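You operate a simulated robot arm through the tools that you are given. There is no shell and no other tool.

Carry out the task below with a simulated robot arm. There is one attempt and no reset: what you move stays moved.

Task
Seat the grey stub from beside the keyboard in place 5 and set the sample height.
Fine: turn the height knob till the screen says GOOD, then shut the drawer and lock its latch. Set down upright: what you pick out.

It is judged by the outcome, as a careful person would: the job done as asked, and still so three seconds after it is handed in. It fails if anything else is knocked over, pushed out of place, dropped, spilled or broken.

Robot
A 7-joint arm with a fingered hand, fixed in place. Base frame: the origin is at the foot of the arm, x ahead of it, y to its left, z up. Lengths are in m, angles in rad, forces in N, time in s.
Its first joint turns from -2.897 to 2.897 rad. Payload 4.7 kg.
The TCP is the grasp point between the finger pads, 0.036 m short of the fingertips. In the tool frame z runs along the fingers and y along their closing line. The gripper opens to 0.12 m. The gripper's body begins 0.042 m behind the TCP. The gripper is a hand of 5 fingers: y runs from the thumb to the fingers, the wrist lies at [-0.018, -0.122, -0.21] in the tool frame, and closing takes about 1.5 s.
Orientation is that of the tool frame in the base frame, as [roll, pitch, yaw] about the fixed x, y, z axes, in that order (R = Rz(yaw) Ry(pitch) Rx(roll)). With the fingers straight down and the wrist toward the robot, the tool's x, y and z point along [0, 1, 0], [1, 0, 0] and [0, 0, -1] of the base frame.

Tools
- The arm moves only by the tool step_arm. Its argument "deltas" is a list of rows, each an object of numbers (a shift or turn left out is 0, a gripper value left out holds the last): "dx", "dy", "dz": the shift along the tool's x, y, z in units of 50 mm (1.0 is 50 mm); "rx", "ry", "rz": the turn, a rotation vector about the tool's x, y, z in units of 4 degrees (1.0 is 4 degrees). In form: [{"dx": .., "dy": .., "dz": .., "rx": .., "ry": .., "rz": ..}, ...]. A call has 1 to 20 rows; each row shifts and turns the commanded pose from where the row before left it, along the tool's axes as they then stand. "claw" is the closure, from 0 (fully open) to 1 (shut), set as the call begins (left out, the last holds). A call with a number of a shift or a turn outside -1 to 1 is refused whole. A row lasts 0.2 s, in which the tool goes at most 0.05 m and 0.15 rad; a call with a longer step from one row to the next is refused whole, and so is a gripper value outside its range. A pose out of reach is approached as far as the arm can. The call stops where the force on the tool passes 90 N (or 10 N more than at its start, if that is more) or the arm is blocked; 0.2 s more then pass. The fingers move at their own pace (about 0.045 m/s each) and stop on an object; they squeeze with about 27 N. The grip force told is the motor's: it shows also when the fingers shut on nothing. Time passes only in rows, and 0.2 s behind the last, so rows that do not move let the fingers close. It gives the time, the measured TCP pose, the force on the tool (base axes), the opening and the grip force at its end, in the units of the frame above (readings bear some noise), with the torque about the TCP (base axes, N m) and any sound that the robot's microphone picked up, and new pictures: "views" is both (left out), scene, wrist or none.
- Cameras (640 x 400 px; columns grow to the right, rows downward): "scene" is fixed at [0.4004, 0.5003, 1.5237]; the picture's right is [0.72, -0.69, 0.00], its down [-0.60, -0.63, -0.49] and it looks along [0.34, 0.36, -0.87] (base axes); focal length 214 px, centre (320, 200). "wrist" rides on the gripper at [0.073, -0.091, -0.143] in the tool frame; the picture's right is [-0.80, 0.28, -0.53], its down [-0.53, -0.73, 0.42] and it looks along [-0.27, 0.62, 0.74] (tool axes); focal length 234 px, centre (320, 200). There is no depth. A picture from a camera that has moved, and an enlarged one, comes with that camera's place and axes in the base frame and with its lens.
- finger_targets(index, middle, ring, little, thumb_bend, thumb_turn): sets how far each is bent, from 0 (flat) to 1 (curled in); at 0.3 the hand is open as for a grip, at 0.7 the pads meet at the TCP. One left out holds its place. A second passes; each finger stops where it meets its share of the squeeze, and holds until it gets a number again. A gripper value or a shape takes the hand back. It gives what a move gives, with no picture; readings hold the bend of each and the force on index, middle, ring, little, thumb and palm. thumb_turn goes from beside the hand (0) to across from the fingers (1), as for a grip.
- grasp_type(shape): the hand has 5 fingers and takes this shape, open, in about a second: jaw (thumb against the fingers, like two jaws); tri (thumb and two fingers); tip (a fingertip pinch); poke (one finger out to press); point (the index stretched); flat (the hand flat); cup (the hand cupped); fist (a fist). The gripper value then closes the fingers along that shape, each until it touches; the sizes above hold for jaw. It gives what a move gives, with no picture.
- close_up(camera, box): a new picture of the part [left, top, right, bottom] of that camera's present view, enlarged. It takes no simulated time.
- sign_off(): hands the job in; it is judged then, once.

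Nothing tells you positions but the pictures and the camera data. Unless the task says otherwise, let go and move clear before handing in.

The tools are called after "Emit:" as a command line: name --argument value ..., lists and objects as JSON in quotes. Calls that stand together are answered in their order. step_arm: Moves the arm, as the interface text tells. Its arguments: {"type":"object","properties":{"deltas":{"type":"array","items":{"type":"object","properties":{"dx":{"type":"number"},"dy":{"type":"number"},"dz":{"type":"number"},"rx":{"type":"number"},"ry":{"type":"number"},"rz":{"type":"number"}}}},"claw":{"type":"number"},"views":{"type":"string","enum":["both","scene","wrist","none"]}},"required":["deltas"]} The other tools are called the same way: grasp_type (shape) gives the hand a shape; finger_targets (index, middle, ring, little, thumb_bend, thumb_turn) moves the fingers one by one; close_up (camera, box) takes an enlarged picture of a part of a camera's view; sign_off () hands the job in.

At the start:

```text
t: 0.0
position: [0.2132, 0.5842, 1.1573]
tool_rot: [-3.141, 0.0, 1.571]
force: [0.1, -0.5, 0.6]
torque: [0.03, 0.0, 0.01]
gripper_width: 0.1197
grasp_force: 0.2
shape: jaw
bend: [0.3, 0.3, 0.3, 0.3, 0.3, 0.98]
finger forces: [0.0, 0.0, 0.0, 0.0, 0.0, 0.1]
```

scene: 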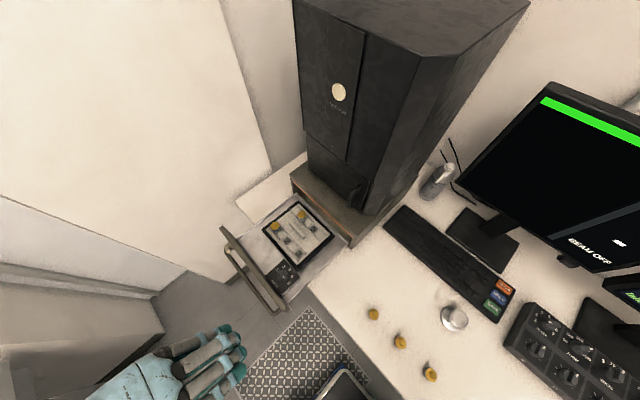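
wrist: 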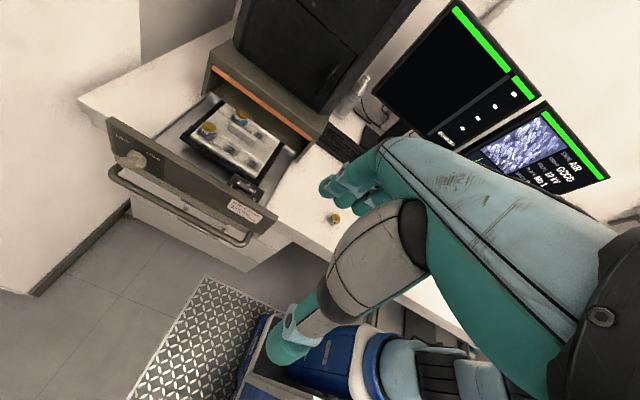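

I see an SEM-like instrument with an open drawer holding a stub stage, a keyboard, three gold stubs and a round metal thing on the desk, and monitors. I'll zoom in before moving anything.

Emit:
close_up --camera "scene" --box '[220, 180, 350, 320]'

Emit:
close_up --camera "scene" --box '[340, 150, 540, 400]'

Emit:
close_up --camera "scene" --box '[480, 80, 640, 400]'

Emit:
close_up --camera "wrist" --box '[100, 80, 340, 230]'

Emit:
close_up --camera "wrist" --box '[360, 0, 620, 200]'

```text
2.86 times, centred on (285, 250) of scene
camera zoom: at [0.4004, 0.5003, 1.5237], right [0.72, -0.69, 0.0], down [-0.6, -0.63, -0.49], along [0.34, 0.36, -0.87], focal length 613 px, centre (420, 57)
```

zoom: 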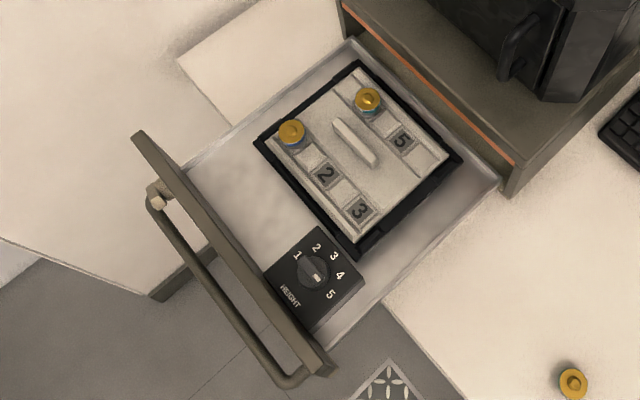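

```text
1.60 times, centred on (440, 275) of scene
camera zoom: at [0.4004, 0.5003, 1.5237], right [0.72, -0.69, 0.0], down [-0.6, -0.63, -0.49], along [0.34, 0.36, -0.87], focal length 343 px, centre (128, 80)
```

zoom: 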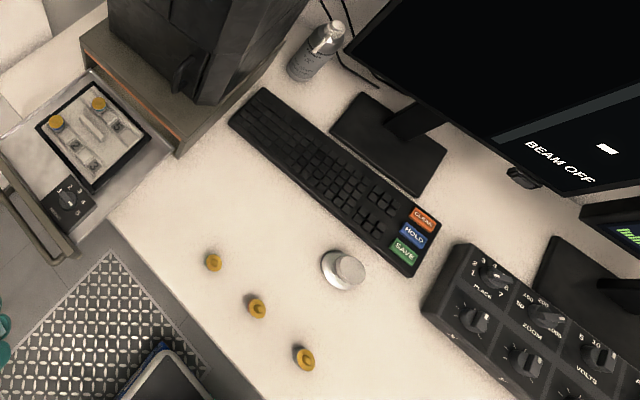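

```text
1.25 times, centred on (560, 240) of scene
camera zoom: at [0.4004, 0.5003, 1.5237], right [0.72, -0.69, 0.0], down [-0.6, -0.63, -0.49], along [0.34, 0.36, -0.87], focal length 268 px, centre (20, 150)
```

zoom: 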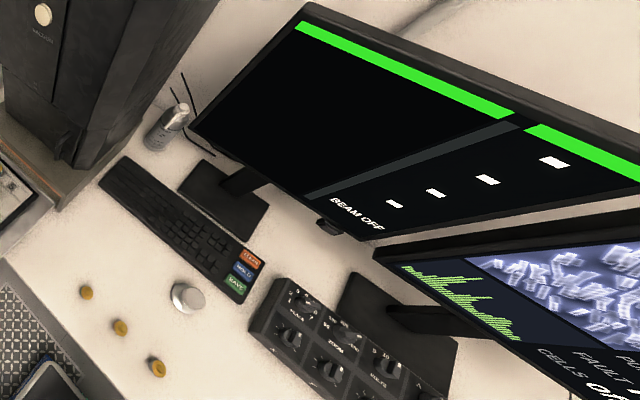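

```text
2.67 times, centred on (220, 155) of wrist
camera zoom: at [0.1216, 0.6554, 1.3021], right [0.28, -0.8, 0.53], down [-0.73, -0.53, -0.42], along [0.62, -0.27, -0.74], focal length 624 px, centre (587, 320)
```

zoom: 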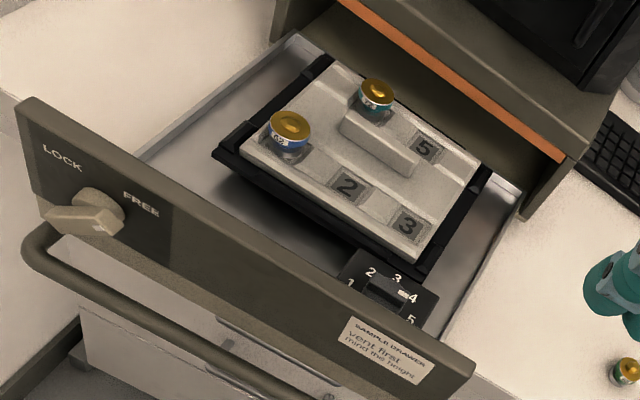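

```text
2.00 times, centred on (490, 100) of wrist
camera zoom: at [0.1216, 0.6554, 1.3021], right [0.28, -0.8, 0.53], down [-0.73, -0.53, -0.42], along [0.62, -0.27, -0.74], focal length 468 px, centre (-20, 400)
```

zoom: 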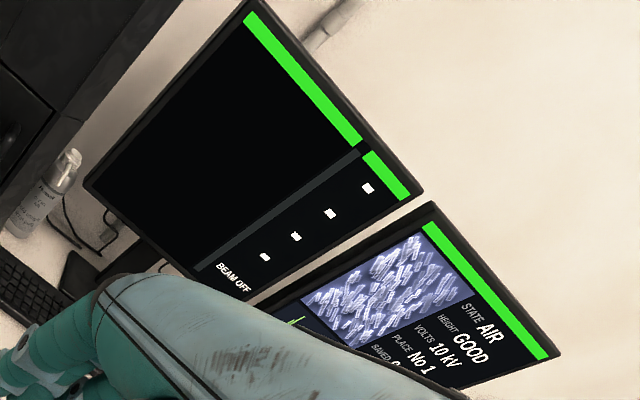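

The drawer's on the left at about (0.46, 0.74). Three gold-topped stubs stand on the desk near x≈0.53 and y≈0.41, 0.31, 0.21, and their side bands tell them apart. I'll move the wrist camera over them, staying high, to read the bands.

Emit:
step_arm --deltas '[{"dx": -0.662, "dy": 0.403, "dz": 0.262}, {"dx": -0.662, "dy": 0.403, "dz": 0.262}, {"dx": -0.662, "dy": 0.403, "dz": 0.262}, {"dx": -0.662, "dy": 0.403, "dz": 0.262}, {"dx": -0.662, "dy": 0.403, "dz": 0.262}, {"dx": -0.662, "dy": 0.403, "dz": 0.262}, {"dx": -0.662, "dy": 0.403, "dz": 0.262}, {"dx": -0.662, "dy": 0.403, "dz": 0.262}, {"dx": -0.662, "dy": 0.403, "dz": 0.262}, {"dx": -0.662, "dy": 0.403, "dz": 0.262}, {"dx": -0.662, "dy": 0.403, "dz": 0.262}, {"dx": -0.662, "dy": 0.403, "dz": 0.262}, {}]'

```text
t: 2.8
position: [0.4548, 0.1863, 1.0004]
tool_rot: [3.14, -0.001, 1.571]
force: [0.4, 0.1, 0.4]
torque: [0.01, -0.02, 0.0]
gripper_width: 0.1197
grasp_force: 0.0
shape: jaw
bend: [0.3, 0.3, 0.3, 0.3, 0.3, 0.98]
finger forces: [0.0, 0.0, 0.1, 0.1, 0.1, 0.1]
camera wrist: at [0.3637, 0.2576, 1.1452], right [0.28, -0.8, 0.53], down [-0.73, -0.53, -0.42], along [0.62, -0.27, -0.74], focal length 234 px, centre (320, 200)
```

scene: 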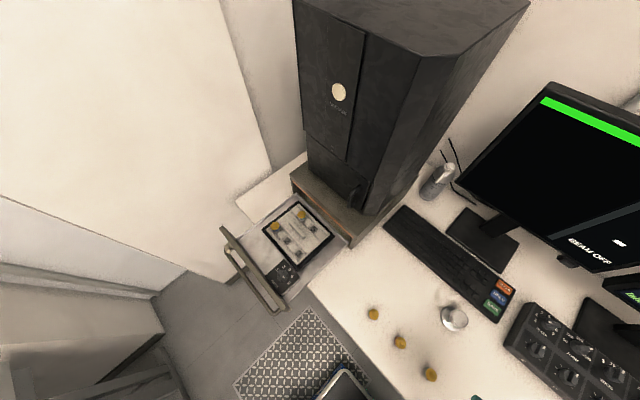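
wrist: 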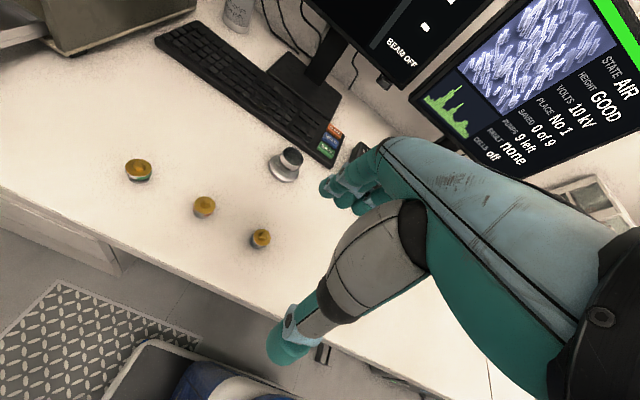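

The three stubs are in clear view and the screen reads STATE AIR, HEIGHT GOOD, PLACE No 1. I'll zoom in on the bands and the screen.

Emit:
close_up --camera "wrist" --box '[100, 130, 180, 210]'

Emit:
close_up --camera "wrist" --box '[180, 180, 290, 270]'

Emit:
close_up --camera "wrist" --box '[410, 0, 640, 180]'

Emit:
close_up --camera "wrist" --box '[240, 110, 350, 190]'

```text
5.00 times, centred on (140, 170) of wrist
camera zoom: at [0.3637, 0.2576, 1.1452], right [0.28, -0.8, 0.53], down [-0.73, -0.53, -0.42], along [0.62, -0.27, -0.74], focal length 1171 px, centre (1220, 350)
```

zoom: 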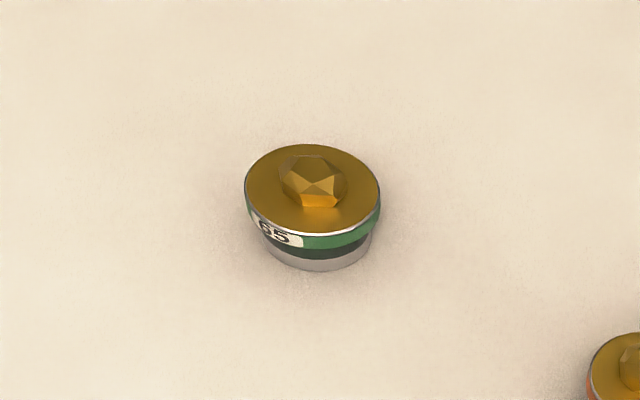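

```text
4.44 times, centred on (235, 225) of wrist
camera zoom: at [0.3637, 0.2576, 1.1452], right [0.28, -0.8, 0.53], down [-0.73, -0.53, -0.42], along [0.62, -0.27, -0.74], focal length 1041 px, centre (698, 89)
```

zoom: 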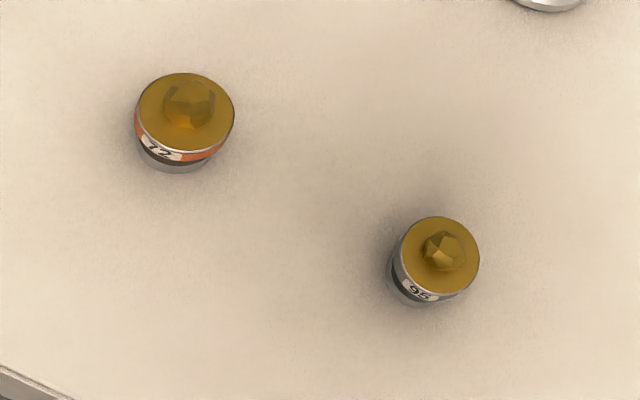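

```text
2.22 times, centred on (525, 90) of wrist
camera zoom: at [0.3637, 0.2576, 1.1452], right [0.28, -0.8, 0.53], down [-0.73, -0.53, -0.42], along [0.62, -0.27, -0.74], focal length 520 px, centre (-136, 444)
```

zoom: 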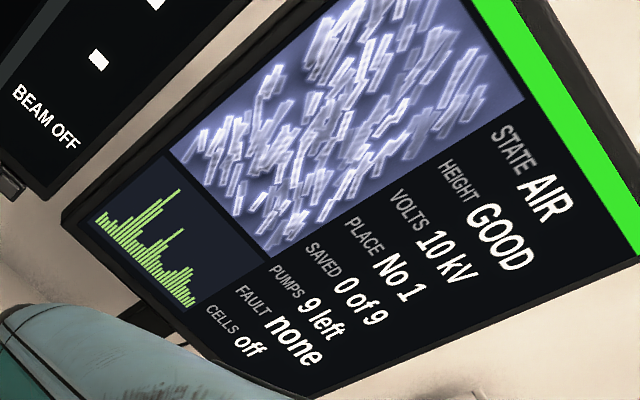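

```text
5.00 times, centred on (295, 150) of wrist
camera zoom: at [0.3637, 0.2576, 1.1452], right [0.28, -0.8, 0.53], down [-0.73, -0.53, -0.42], along [0.62, -0.27, -0.74], focal length 1171 px, centre (445, 450)
```

zoom: 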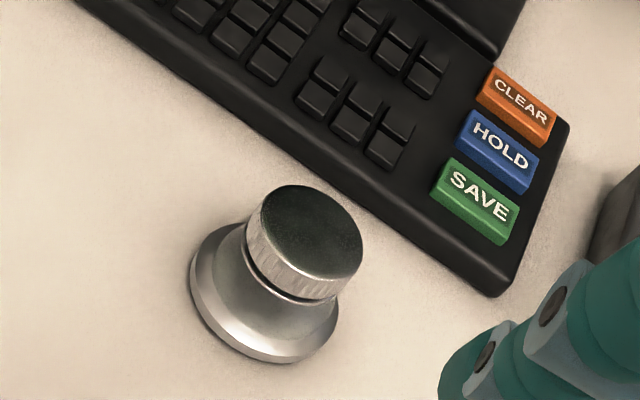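

The right-hand stub (y≈0.21) has the plain grey band, so it's the one to take; the others are green and orange. I'll measure its position more exactly from both cameras.

Emit:
close_up --camera "scene" --box '[360, 300, 460, 390]'

Emit:
close_up --camera "scene" --box '[255, 195, 335, 255]'

Emit:
close_up --camera "scene" --box '[215, 215, 315, 315]'

```text
4.44 times, centred on (410, 345) of scene
camera zoom: at [0.4004, 0.5003, 1.5237], right [0.72, -0.69, 0.0], down [-0.6, -0.63, -0.49], along [0.34, 0.36, -0.87], focal length 953 px, centre (-80, -444)
```

zoom: 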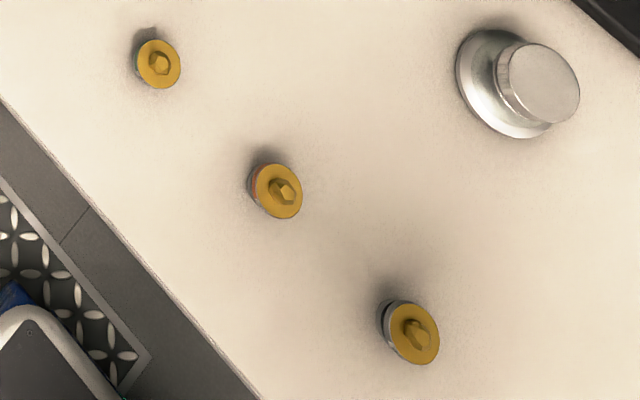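

```text
6.67 times, centred on (295, 225) of scene
camera zoom: at [0.4004, 0.5003, 1.5237], right [0.72, -0.69, 0.0], down [-0.6, -0.63, -0.49], along [0.34, 0.36, -0.87], focal length 1430 px, centre (487, 33)
```

zoom: 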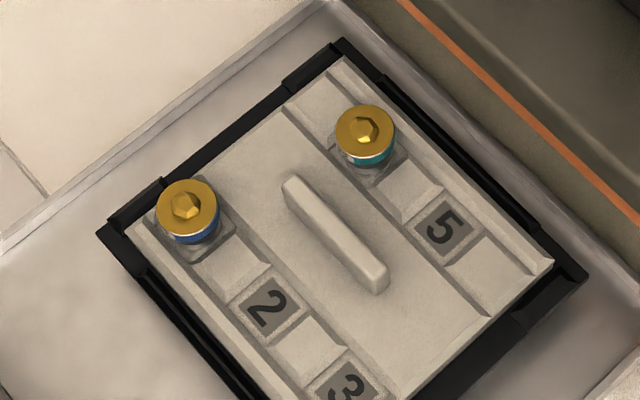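

```text
4.00 times, centred on (265, 265) of scene
camera zoom: at [0.4004, 0.5003, 1.5237], right [0.72, -0.69, 0.0], down [-0.6, -0.63, -0.49], along [0.34, 0.36, -0.87], focal length 858 px, centre (540, -60)
```

zoom: 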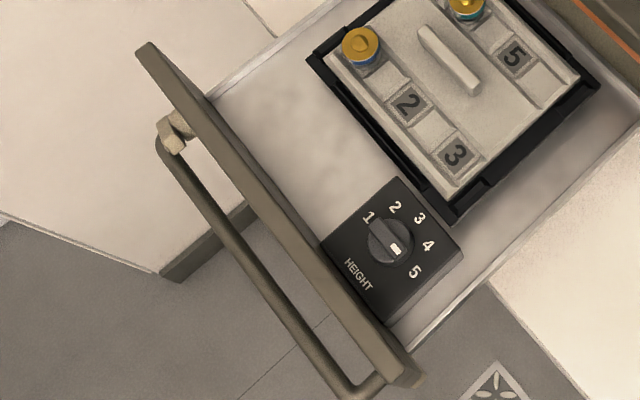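

The grey stub (no. 36) has its top at about (0.533, 0.197, 0.774), and the desk surface is near z 0.755. Before reaching down I'll test the fingertip pinch shape in free air to see where the fingertips meet.

Emit:
grasp_type --shape "tip"

Emit:
step_arm --deltas '[{}]' --views "wrist"

Emit:
step_arm --deltas '[{}, {}, {}, {}, {}, {}, {}, {}]' --claw 1 --views "wrist"

```text
t: 3.7
position: [0.4549, 0.1858, 1.0003]
tool_rot: [-3.141, 0.0, 1.57]
force: [0.8, 0.2, -0.4]
torque: [0.02, 0.0, 0.02]
gripper_width: 0.1196
grasp_force: 0.0
shape: tip
bend: [0.3, 0.98, 0.99, 0.99, 0.3, 0.98]
finger forces: [0.1, 0.0, 0.1, 0.0, 0.0, 0.0]
```

```text
t: 4.1
position: [0.455, 0.1863, 1.0005]
tool_rot: [-3.141, 0.0, 1.57]
force: [-0.5, -0.2, 0.4]
torque: [0.02, -0.02, -0.03]
gripper_width: 0.1199
grasp_force: 0.1
shape: tip
bend: [0.3, 0.98, 0.99, 0.99, 0.3, 0.98]
finger forces: [0.0, 0.1, 0.1, 0.1, 0.1, 0.0]
camera wrist: at [0.3637, 0.2578, 1.1454], right [0.28, -0.8, 0.53], down [-0.73, -0.53, -0.42], along [0.62, -0.27, -0.74], focal length 234 px, centre (320, 200)
```

wrist: 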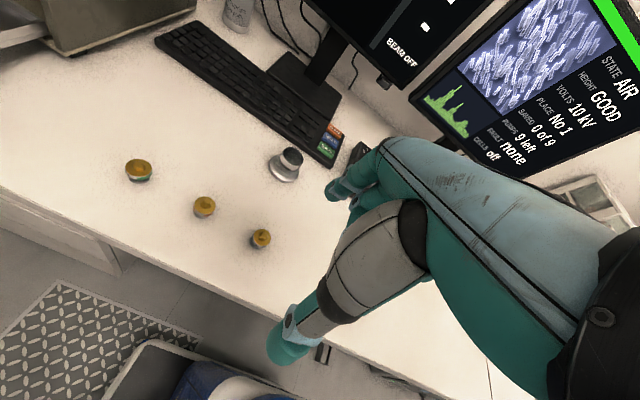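

```text
t: 5.9
position: [0.4551, 0.1866, 1.0006]
tool_rot: [3.139, 0.0, 1.57]
force: [-1.3, -0.2, -0.3]
torque: [0.01, -0.02, -0.01]
gripper_width: 0.0
grasp_force: 27.2
shape: tip
bend: [0.7, 1.0, 1.0, 1.0, 0.52, 1.0]
finger forces: [0.1, 0.1, 0.0, 0.1, 0.0, 0.1]
camera wrist: at [0.3637, 0.2578, 1.1454], right [0.28, -0.8, 0.53], down [-0.73, -0.53, -0.42], along [0.62, -0.27, -0.74], focal length 234 px, centre (320, 200)
```

wrist: 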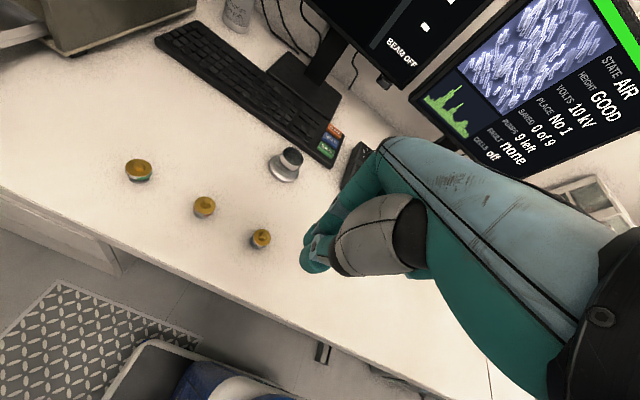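

The pinch closes at about the expected fingertip point. Next I'll go high over the drawer to survey place 5, the knob, the latch and the clearances; the hand will also show in the scene view on the way.

Emit:
step_arm --deltas '[{"dx": 0.862, "dy": -0.07, "dz": -0.114}, {"dx": 0.862, "dy": -0.07, "dz": -0.114}, {"dx": 0.862, "dy": -0.07, "dz": -0.114}, {"dx": 0.862, "dy": -0.07, "dz": -0.114}, {"dx": 0.862, "dy": -0.07, "dz": -0.114}, {"dx": 0.862, "dy": -0.07, "dz": -0.114}, {"dx": 0.862, "dy": -0.07, "dz": -0.114}, {"dx": 0.862, "dy": -0.07, "dz": -0.114}, {"dx": 0.862, "dy": -0.07, "dz": -0.114}, {"dx": 0.862, "dy": -0.07, "dz": -0.114}, {}]'

```text
t: 8.3
position: [0.4207, 0.6184, 1.0563]
tool_rot: [3.141, 0.001, 1.572]
force: [-0.6, 0.4, -0.9]
torque: [-0.04, -0.04, 0.02]
gripper_width: 0.0
grasp_force: 26.7
shape: tip
bend: [0.7, 1.0, 1.0, 1.0, 0.52, 1.0]
finger forces: [0.1, 0.0, 0.1, 0.0, 0.2, 0.1]
camera wrist: at [0.3294, 0.6903, 1.201], right [0.28, -0.8, 0.53], down [-0.73, -0.53, -0.42], along [0.62, -0.27, -0.74], focal length 234 px, centre (320, 200)
```

scene: 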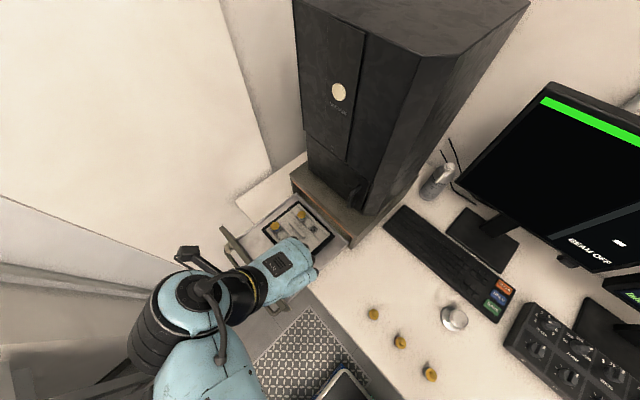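
wrist: 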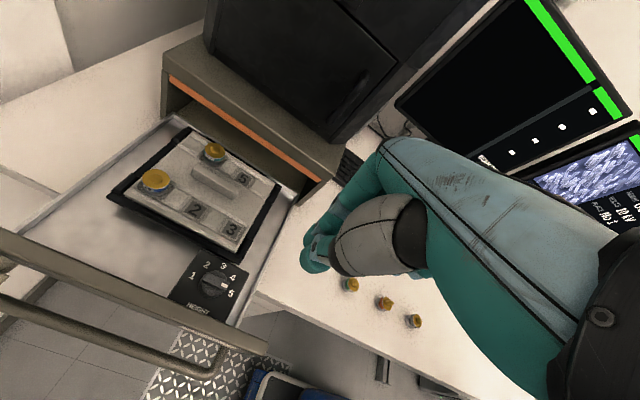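

Emit:
close_up --camera "wrist" --box '[100, 60, 340, 210]'

Emit:
close_up --camera "wrist" --box '[100, 110, 290, 230]'

Emit:
close_up --camera "wrist" --box '[160, 230, 280, 330]'

Emit:
close_up --camera "wrist" --box '[270, 130, 470, 290]'

```text
2.67 times, centred on (220, 135) of wrist
camera zoom: at [0.3294, 0.6903, 1.201], right [0.28, -0.8, 0.53], down [-0.73, -0.53, -0.42], along [0.62, -0.27, -0.74], focal length 624 px, centre (587, 373)
```

zoom: 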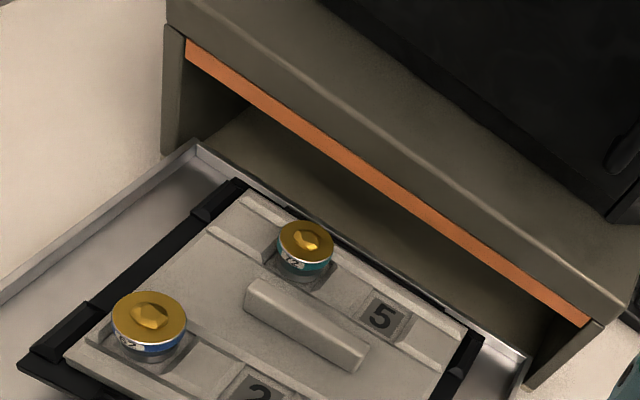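

```text
3.33 times, centred on (195, 170) of wrist
camera zoom: at [0.3294, 0.6903, 1.201], right [0.28, -0.8, 0.53], down [-0.73, -0.53, -0.42], along [0.62, -0.27, -0.74], focal length 781 px, centre (737, 300)
```

zoom: 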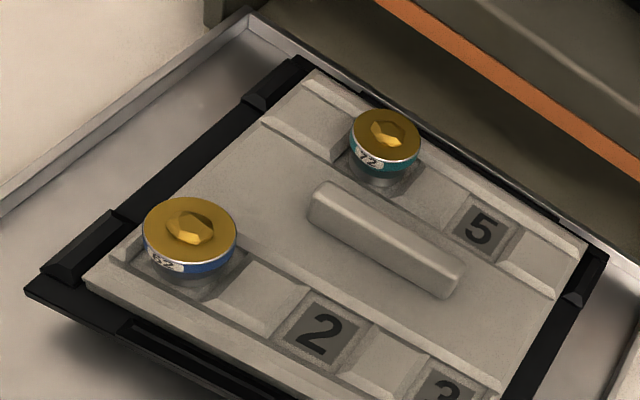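

```text
4.00 times, centred on (220, 280) of wrist
camera zoom: at [0.3294, 0.6903, 1.201], right [0.28, -0.8, 0.53], down [-0.73, -0.53, -0.42], along [0.62, -0.27, -0.74], focal length 937 px, centre (720, -120)
```

zoom: 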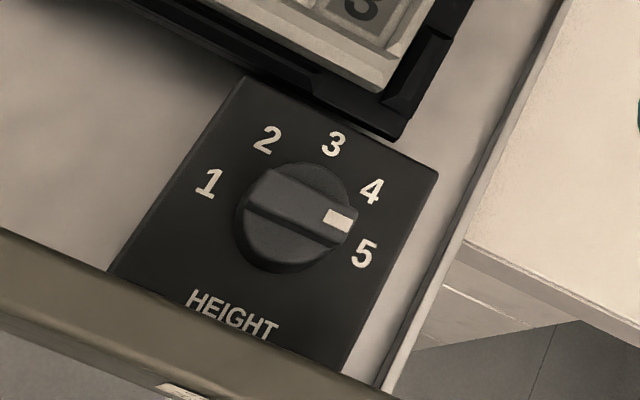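

```text
2.50 times, centred on (370, 210) of wrist
camera zoom: at [0.3294, 0.6903, 1.201], right [0.28, -0.8, 0.53], down [-0.73, -0.53, -0.42], along [0.62, -0.27, -0.74], focal length 585 px, centre (195, 175)
```

zoom: 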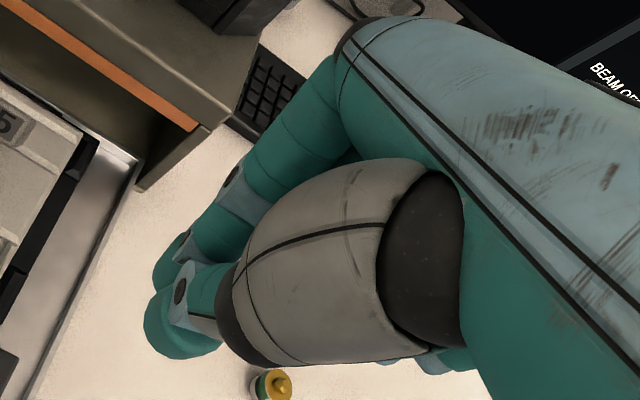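

Place 5 is up in the raised drawer at about (0.568, 0.708, 0.853), with an overhanging housing just behind it near x≈0.63. Finger clearance there matters, so I'll turn the hand side-on in free space and read its profile from the scene camera.

Emit:
step_arm --deltas '[{"dx": -0.8, "dy": 0.32, "dz": 0.22}, {"dx": -0.8, "dy": 0.32, "dz": 0.22}, {"dx": -0.8, "dy": 0.32, "dz": 0.22}, {"dx": -0.8, "dy": 0.32, "dz": 0.22}, {"dx": -0.8, "dy": 0.32, "dz": 0.22}, {"rz": 1}, {"rz": 1}, {"rz": 1}, {"rz": 1}, {"rz": 1}, {"rz": 1}, {"rz": 1}, {"rz": 1}, {"rz": 1}, {"rz": 1}, {"rz": 1}, {}]'

Emit:
close_up --camera "scene" --box '[230, 220, 470, 400]'

```text
t: 11.9
position: [0.5011, 0.4175, 1.0024]
tool_rot: [-3.141, -0.001, 0.802]
force: [0.6, -1.0, -0.6]
torque: [0.03, 0.03, -0.01]
gripper_width: 0.0
grasp_force: 27.2
shape: tip
bend: [0.7, 1.0, 1.0, 1.0, 0.52, 1.0]
finger forces: [0.0, 0.1, 0.0, 0.1, 0.0, 0.1]
camera wrist: at [0.4849, 0.532, 1.147], right [-0.36, -0.77, 0.53], down [-0.9, 0.13, -0.42], along [0.26, -0.62, -0.74], focal length 234 px, centre (320, 200)
```

scene: 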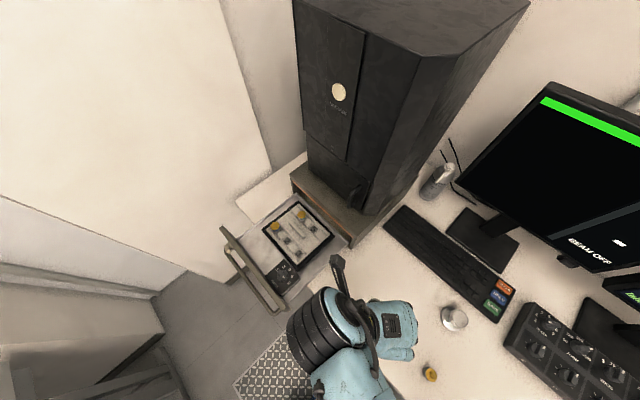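
wrist: 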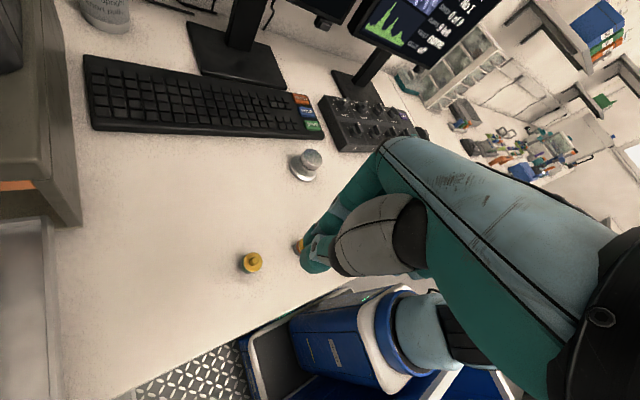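

```text
2.22 times, centred on (350, 310) of scene
camera zoom: at [0.4004, 0.5003, 1.5237], right [0.72, -0.69, 0.0], down [-0.6, -0.63, -0.49], along [0.34, 0.36, -0.87], focal length 477 px, centre (253, -44)
```

zoom: 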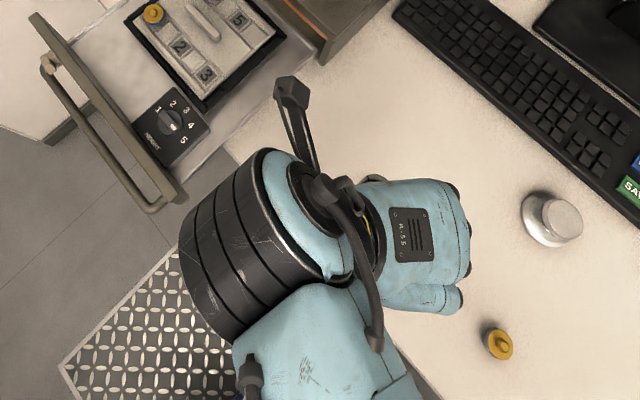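

The side-on view shows the knuckles reach only about 0.06 m past the grip axis, so leaning the hand about 16° back should clear the housing. I'll open the pinch, turn back and hover over the grey stub with that lean.

Emit:
step_arm --deltas '[{"rz": -1}, {"rz": -1}, {"rz": -1}, {"rz": -1}, {"rz": -1}, {"rz": -1}, {"rz": -1}, {"rz": -1}, {"rz": -1}, {"rz": -1}, {"rz": -1}, {"dx": -0.735, "dy": 0.083, "dz": 0.407}, {"dx": -0.735, "dy": 0.083, "dz": 0.407}, {"dx": -0.735, "dy": 0.083, "dz": 0.407}, {"dx": -0.735, "dy": 0.083, "dz": 0.407}, {"dx": -0.735, "dy": 0.083, "dz": 0.407}, {"dx": -0.735, "dy": 0.083, "dz": 0.407}, {}]' --claw 0 --views "none"

Emit:
step_arm --deltas '[{"rx": -1}, {"rx": -1}, {"rx": -1}, {"rx": -1}, {}]'

```text
t: 15.7
position: [0.525, 0.1986, 0.8782]
tool_rot: [3.14, -0.001, 1.571]
force: [0.4, -0.3, 0.8]
torque: [0.0, 0.01, 0.0]
gripper_width: 0.1197
grasp_force: 0.0
shape: tip
bend: [0.3, 0.98, 0.99, 0.99, 0.3, 0.98]
finger forces: [0.1, 0.0, 0.0, 0.0, 0.1, 0.0]
```

```text
t: 16.9
position: [0.525, 0.1972, 0.8814]
tool_rot: [2.862, 0.0, 1.572]
force: [0.2, -1.2, 0.3]
torque: [0.02, -0.01, -0.03]
gripper_width: 0.1195
grasp_force: 0.1
shape: tip
bend: [0.3, 0.98, 0.99, 0.99, 0.3, 0.98]
finger forces: [0.1, 0.1, 0.0, 0.0, 0.0, 0.0]
camera wrist: at [0.3979, 0.2684, 0.9942], right [0.12, -0.8, 0.58], down [-0.59, -0.53, -0.61], along [0.8, -0.27, -0.54], focal length 234 px, centre (320, 200)
```

scene: 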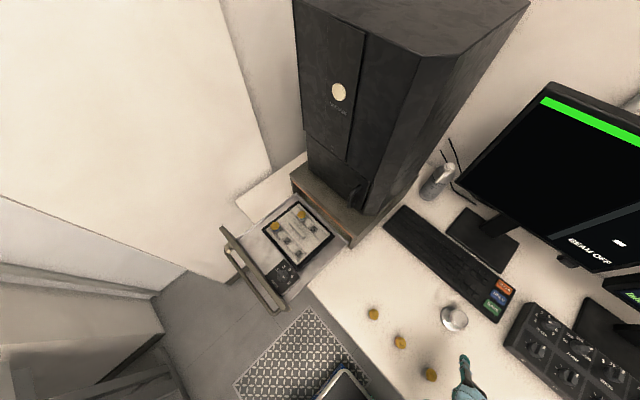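
wrist: 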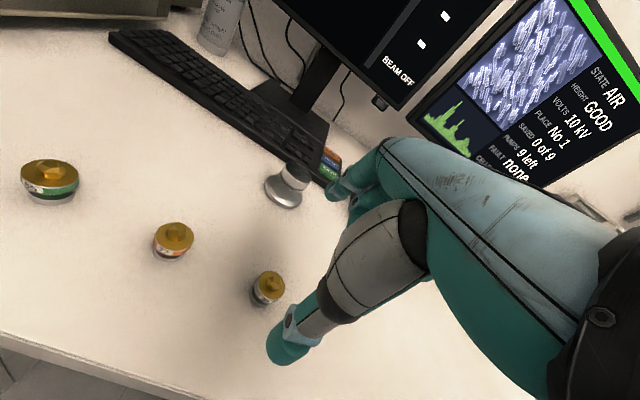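

The hover lines up as calculated: the stub projects within a few pixels of where I expect it. I'll descend most of the way and look again.

Emit:
step_arm --deltas '[{"dz": 0.48, "dy": -0.138}, {"dz": 0.48, "dy": -0.138}, {"dz": 0.24, "dy": -0.069}, {}]' --views "wrist"

Emit:
close_up --camera "wrist" --box '[210, 150, 450, 380]'

```text
t: 17.9
position: [0.5245, 0.1964, 0.8173]
tool_rot: [2.862, -0.001, 1.571]
force: [-0.3, -0.3, 0.3]
torque: [-0.01, -0.03, -0.03]
gripper_width: 0.1199
grasp_force: 0.0
shape: tip
bend: [0.3, 0.98, 0.99, 0.99, 0.3, 0.98]
finger forces: [0.0, 0.0, 0.0, 0.0, 0.1, 0.0]
camera wrist: at [0.3979, 0.2684, 0.9318], right [0.12, -0.8, 0.58], down [-0.59, -0.53, -0.61], along [0.8, -0.27, -0.54], focal length 234 px, centre (320, 200)
```

wrist: 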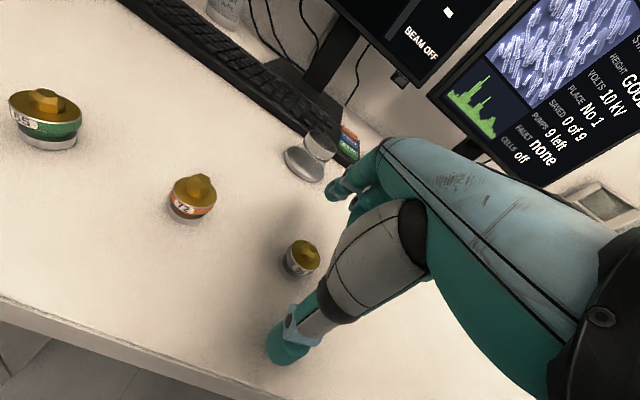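

```text
1.74 times, centred on (330, 265) of wrist
camera zoom: at [0.3979, 0.2684, 0.9318], right [0.12, -0.8, 0.58], down [-0.59, -0.53, -0.61], along [0.8, -0.27, -0.54], focal length 407 px, centre (303, 87)
```

zoom: 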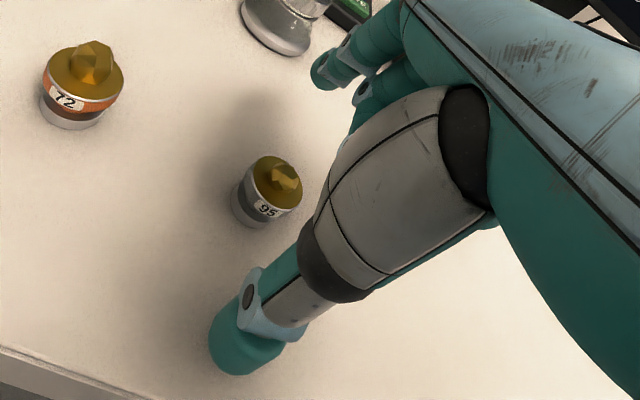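

The grey stub (no. 95) sits between thumb and index with good alignment. I'll go down the last 20 mm and close the pinch.

Emit:
step_arm --deltas '[{"dz": 0.2, "dy": -0.055}, {"dz": 0.17, "dy": -0.05}, {}]' --views "wrist"

Emit:
step_arm --deltas '[{}, {}, {}]' --claw 0.5 --views "wrist"

Emit:
close_up --camera "wrist" --box '[210, 150, 450, 380]'

```text
t: 18.6
position: [0.5297, 0.2019, 0.8112]
tool_rot: [2.845, -0.021, 1.571]
force: [-0.7, -3.0, 15.9]
torque: [-0.11, 1.13, 0.17]
gripper_width: 0.1196
grasp_force: 0.1
shape: tip
bend: [0.3, 0.98, 0.99, 0.99, 0.26, 0.99]
finger forces: [0.0, 0.0, 0.1, 0.1, 15.8, 0.1]
stopped in row 3: the force on the tool passed its limit at 96 N (the readings are from after the stop); the commanded pose is now the measured one
camera wrist: at [0.4002, 0.2707, 0.9252], right [0.11, -0.82, 0.57], down [-0.58, -0.52, -0.63], along [0.81, -0.26, -0.53], focal length 234 px, centre (320, 200)
```

wrist: 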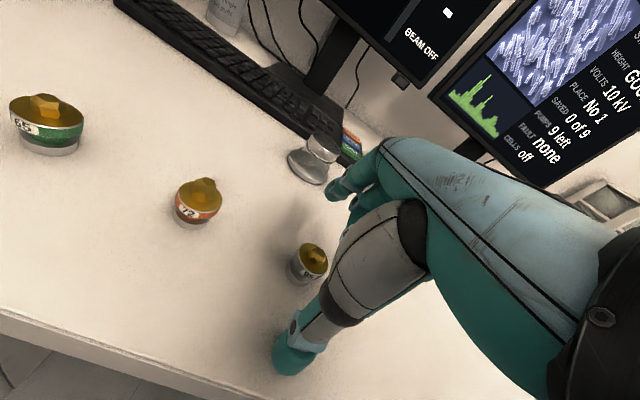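

```text
t: 19.4
position: [0.5278, 0.1992, 0.8067]
tool_rot: [2.851, -0.014, 1.569]
force: [-0.1, -0.3, 2.1]
torque: [-0.01, 0.12, 0.02]
gripper_width: 0.0605
grasp_force: 0.0
shape: tip
bend: [0.73, 0.98, 0.99, 0.99, 0.71, 1.0]
finger forces: [0.1, 0.1, 0.0, 0.0, 2.1, 0.0]
camera wrist: at [0.3997, 0.2701, 0.9215], right [0.12, -0.81, 0.57], down [-0.58, -0.52, -0.62], along [0.81, -0.26, -0.53], focal length 234 px, centre (320, 200)
```

wrist: 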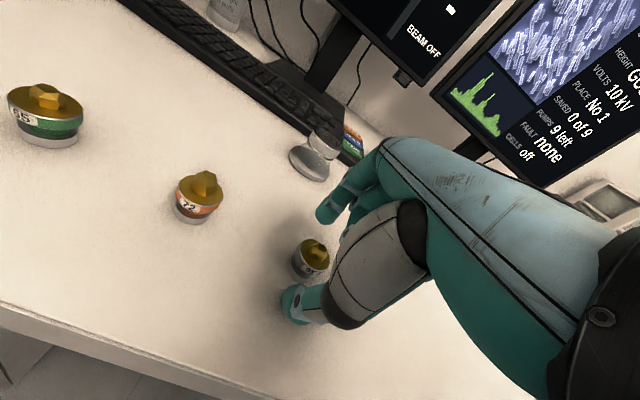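

```text
1.74 times, centred on (330, 265) of wrist
camera zoom: at [0.3997, 0.2701, 0.9215], right [0.12, -0.81, 0.57], down [-0.58, -0.52, -0.62], along [0.81, -0.26, -0.53], focal length 407 px, centre (303, 87)
```

zoom: 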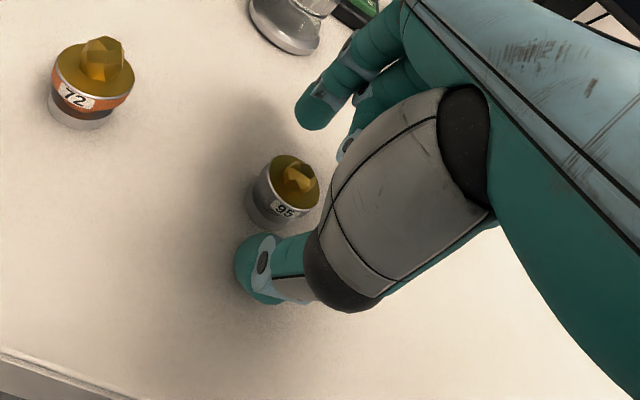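

The thumb touched the desk slightly; the stub hasn't moved. With this much lean the thumb hangs lower than the index, so I'll rise a little, halve the lean and keep the pinch half closed.

Emit:
step_arm --deltas '[{"dz": -0.4, "dy": 0.115}, {"dx": -0.06, "dy": 0.02, "rx": 1, "ry": -0.3}, {"rx": 1.0}, {"rx": 0.24}, {}]' --views "wrist"

Emit:
close_up --camera "wrist" --box '[220, 150, 420, 330]'

Emit:
close_up --camera "scene" --box '[390, 320, 510, 400]'

```text
t: 20.6
position: [0.5303, 0.1989, 0.8323]
tool_rot: [3.004, 0.003, 1.564]
force: [-0.6, -0.2, 0.3]
torque: [-0.02, 0.01, 0.03]
gripper_width: 0.0603
grasp_force: 0.1
shape: tip
bend: [0.73, 0.98, 0.99, 0.99, 0.71, 1.0]
finger forces: [0.0, 0.0, 0.0, 0.0, 0.1, 0.0]
camera wrist: at [0.4203, 0.2703, 0.9622], right [0.2, -0.8, 0.56], down [-0.67, -0.53, -0.52], along [0.71, -0.27, -0.65], focal length 234 px, centre (320, 200)
```

wrist: 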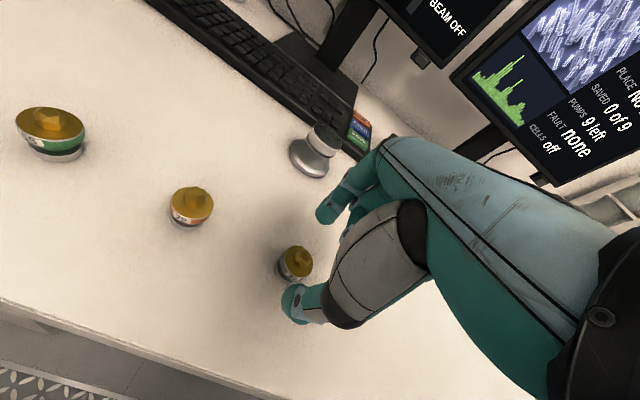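

```text
2.22 times, centred on (320, 240) of wrist
camera zoom: at [0.4203, 0.2703, 0.9622], right [0.2, -0.8, 0.56], down [-0.67, -0.53, -0.52], along [0.71, -0.27, -0.65], focal length 520 px, centre (320, 111)
```

zoom: 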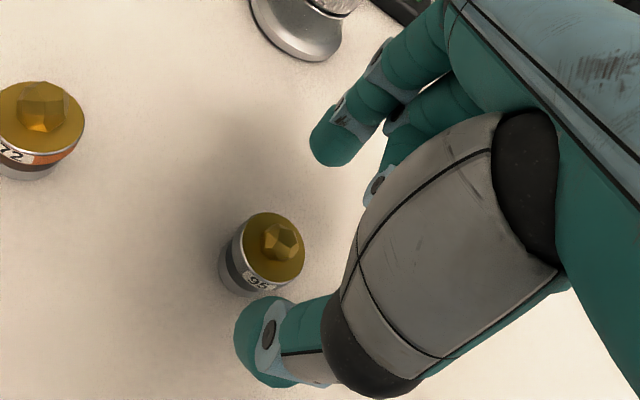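

```text
5.00 times, centred on (450, 360) of scene
camera zoom: at [0.4004, 0.5003, 1.5237], right [0.72, -0.69, 0.0], down [-0.6, -0.63, -0.49], along [0.34, 0.36, -0.87], focal length 1072 px, centre (-330, -600)
```

zoom: 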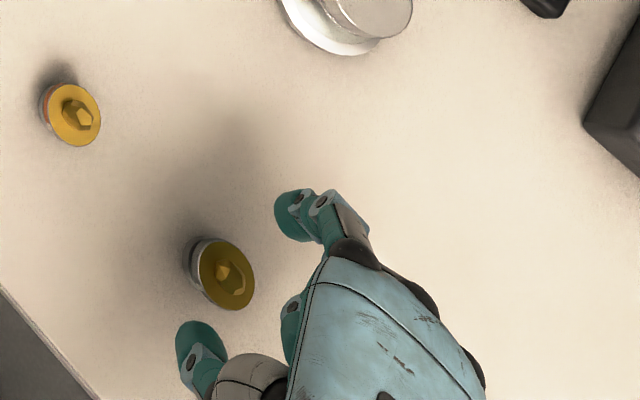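

Both cameras agree the stub is nearly midway between the fingertips, but the thumb tip is still about 2 cm lower than the index tip. I'll rise clear and close the pinch in air to measure exactly where and at what height the tips meet.

Emit:
step_arm --deltas '[{"dz": -0.7, "dy": 0.1}, {}, {}, {}, {}, {}, {}]' --claw 0.75 --views "wrist"

Emit:
close_up --camera "wrist" --box '[220, 150, 420, 330]'

Emit:
close_up --camera "scene" --box '[390, 320, 510, 400]'

```text
t: 22.2
position: [0.5291, 0.1981, 0.8667]
tool_rot: [3.003, 0.001, 1.566]
force: [0.2, -0.3, 0.1]
torque: [0.01, -0.01, 0.01]
gripper_width: 0.0309
grasp_force: 0.0
shape: tip
bend: [0.73, 0.98, 0.99, 0.99, 0.74, 1.0]
finger forces: [0.0, 0.1, 0.0, 0.0, 0.0, 0.0]
camera wrist: at [0.4201, 0.2705, 0.9965], right [0.2, -0.8, 0.56], down [-0.67, -0.53, -0.52], along [0.71, -0.27, -0.65], focal length 234 px, centre (320, 200)
```

wrist: 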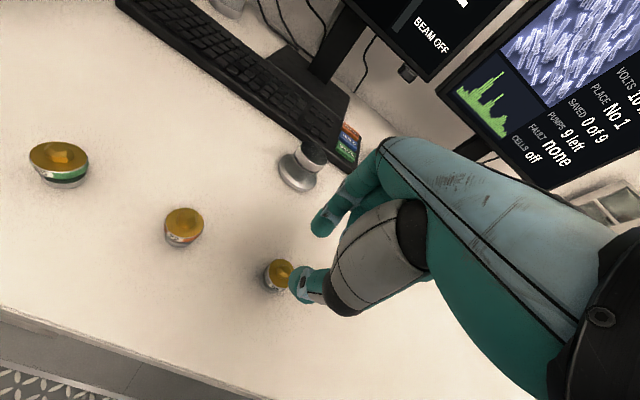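

```text
2.22 times, centred on (320, 240) of wrist
camera zoom: at [0.4201, 0.2705, 0.9965], right [0.2, -0.8, 0.56], down [-0.67, -0.53, -0.52], along [0.71, -0.27, -0.65], focal length 520 px, centre (320, 111)
```

zoom: 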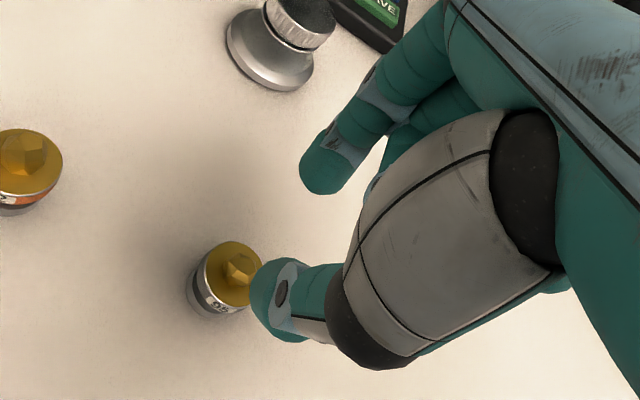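

```text
5.00 times, centred on (450, 360) of scene
camera zoom: at [0.4004, 0.5003, 1.5237], right [0.72, -0.69, 0.0], down [-0.6, -0.63, -0.49], along [0.34, 0.36, -0.87], focal length 1072 px, centre (-330, -600)
```

zoom: 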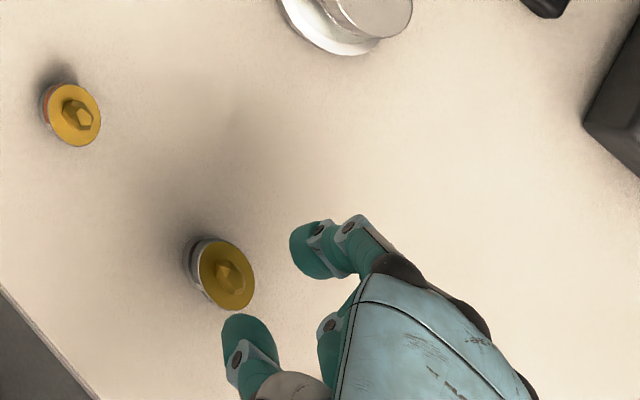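

With a narrower opening the tips are nearly level, centred about 5 mm off in y. I'll set a slight 4° lean, correct that offset, and descend in small steps with the pinch half open.

Emit:
step_arm --deltas '[{"rx": 1, "dx": 0.08}, {}, {}, {"dz": 0.42, "dy": -0.03}, {"dz": 0.42, "dy": -0.03}, {}]' --claw 0.5 --views "none"

Emit:
close_up --camera "wrist" --box '[220, 150, 420, 330]'

Emit:
close_up --camera "scene" --box '[390, 320, 510, 400]'

```text
t: 23.6
position: [0.5285, 0.2008, 0.8241]
tool_rot: [3.074, 0.002, 1.566]
force: [-0.1, -0.6, 1.0]
torque: [-0.04, 0.01, 0.01]
gripper_width: 0.0595
grasp_force: 0.1
shape: tip
bend: [0.73, 0.98, 0.99, 0.99, 0.71, 1.0]
finger forces: [0.0, 0.0, 0.0, 0.0, 0.0, 0.0]
```

```text
2.22 times, centred on (320, 240) of wrist
camera zoom: at [0.4292, 0.2737, 0.9626], right [0.24, -0.8, 0.54], down [-0.71, -0.53, -0.47], along [0.67, -0.27, -0.69], focal length 520 px, centre (320, 111)
```

zoom: 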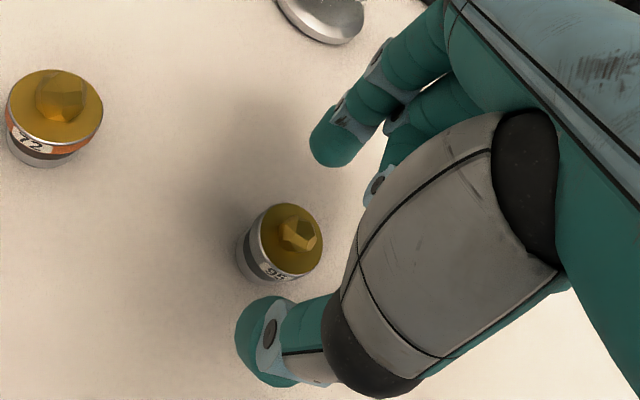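

```text
5.00 times, centred on (450, 360) of scene
camera zoom: at [0.4004, 0.5003, 1.5237], right [0.72, -0.69, 0.0], down [-0.6, -0.63, -0.49], along [0.34, 0.36, -0.87], focal length 1072 px, centre (-330, -600)
```

zoom: 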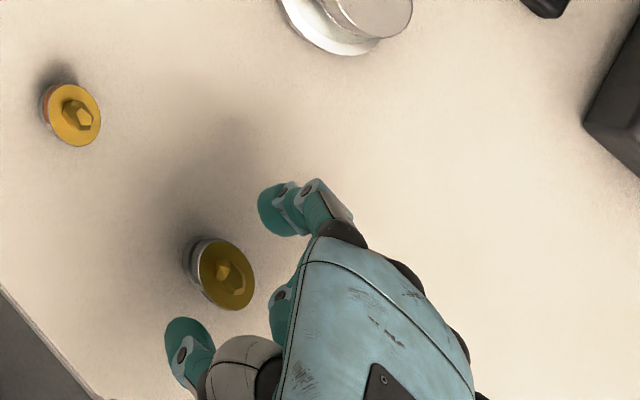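

The stub now sits centred between the fingertips in both views. I'll go down the last centimetre in small steps, watching finger forces.

Emit:
step_arm --deltas '[{"dz": 0.08}, {"dz": 0.08}, {}]' --views "none"

Emit:
step_arm --deltas '[{"dz": 0.06}, {}]' --views "none"

Emit:
close_up --camera "wrist" --box '[220, 150, 420, 330]'

Emit:
close_up --camera "scene" --box '[390, 320, 510, 400]'

```text
t: 24.4
position: [0.5297, 0.2004, 0.8158]
tool_rot: [3.073, 0.002, 1.566]
force: [0.1, 0.0, 0.1]
torque: [-0.04, 0.01, 0.01]
gripper_width: 0.0596
grasp_force: 0.0
shape: tip
bend: [0.73, 0.98, 0.99, 0.99, 0.71, 1.0]
finger forces: [0.0, 0.0, 0.1, 0.0, 0.1, 0.0]
```

```text
t: 25.0
position: [0.5309, 0.2016, 0.8146]
tool_rot: [3.072, 0.0, 1.565]
force: [0.7, -0.8, -0.7]
torque: [0.0, -0.02, -0.04]
gripper_width: 0.0598
grasp_force: 0.0
shape: tip
bend: [0.73, 0.98, 0.99, 0.99, 0.71, 1.0]
finger forces: [0.0, 0.1, 0.0, 0.1, 0.0, 0.1]
```

```text
2.22 times, centred on (320, 240) of wrist
camera zoom: at [0.4303, 0.2741, 0.9516], right [0.24, -0.8, 0.54], down [-0.71, -0.53, -0.47], along [0.67, -0.27, -0.69], focal length 520 px, centre (320, 111)
```

zoom: 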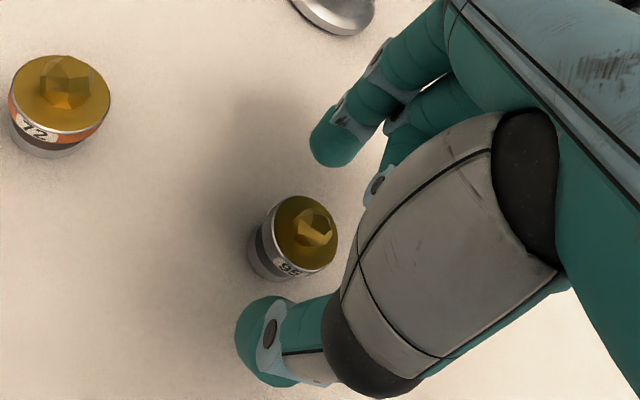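

```text
5.00 times, centred on (450, 360) of scene
camera zoom: at [0.4004, 0.5003, 1.5237], right [0.72, -0.69, 0.0], down [-0.6, -0.63, -0.49], along [0.34, 0.36, -0.87], focal length 1072 px, centre (-330, -600)
```

zoom: 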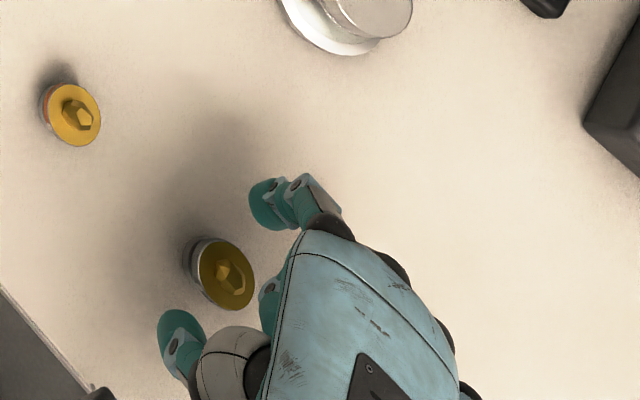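

Tips are level with the disc and straddling it. Lowering 2 mm more and closing the pinch.

Emit:
step_arm --deltas '[{"dz": 0.04}, {}, {}, {}, {}, {}, {}, {}]' --claw 1 --views "none"

Emit:
close_up --camera "wrist" --box '[220, 150, 420, 330]'

Emit:
close_up --camera "scene" --box '[390, 320, 510, 400]'

```text
t: 26.8
position: [0.5315, 0.2014, 0.8116]
tool_rot: [3.074, 0.002, 1.566]
force: [0.1, 0.9, -0.2]
torque: [-0.01, 0.01, -0.01]
gripper_width: 0.0247
grasp_force: 26.9
shape: tip
bend: [0.73, 1.0, 1.0, 1.0, 0.74, 1.0]
finger forces: [24.1, 0.0, 0.0, 0.0, 24.1, 0.0]
```

```text
2.22 times, centred on (320, 240) of wrist
camera zoom: at [0.4305, 0.2741, 0.9499], right [0.24, -0.8, 0.54], down [-0.71, -0.53, -0.47], along [0.67, -0.27, -0.69], focal length 520 px, centre (320, 111)
```

zoom: 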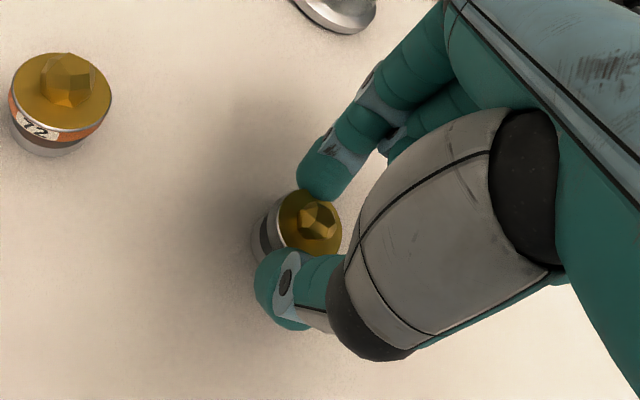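

```text
5.00 times, centred on (450, 360) of scene
camera zoom: at [0.4004, 0.5003, 1.5237], right [0.72, -0.69, 0.0], down [-0.6, -0.63, -0.49], along [0.34, 0.36, -0.87], focal length 1072 px, centre (-330, -600)
```

zoom: 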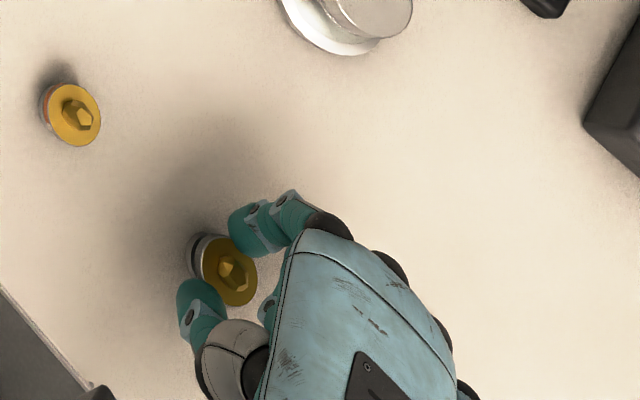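

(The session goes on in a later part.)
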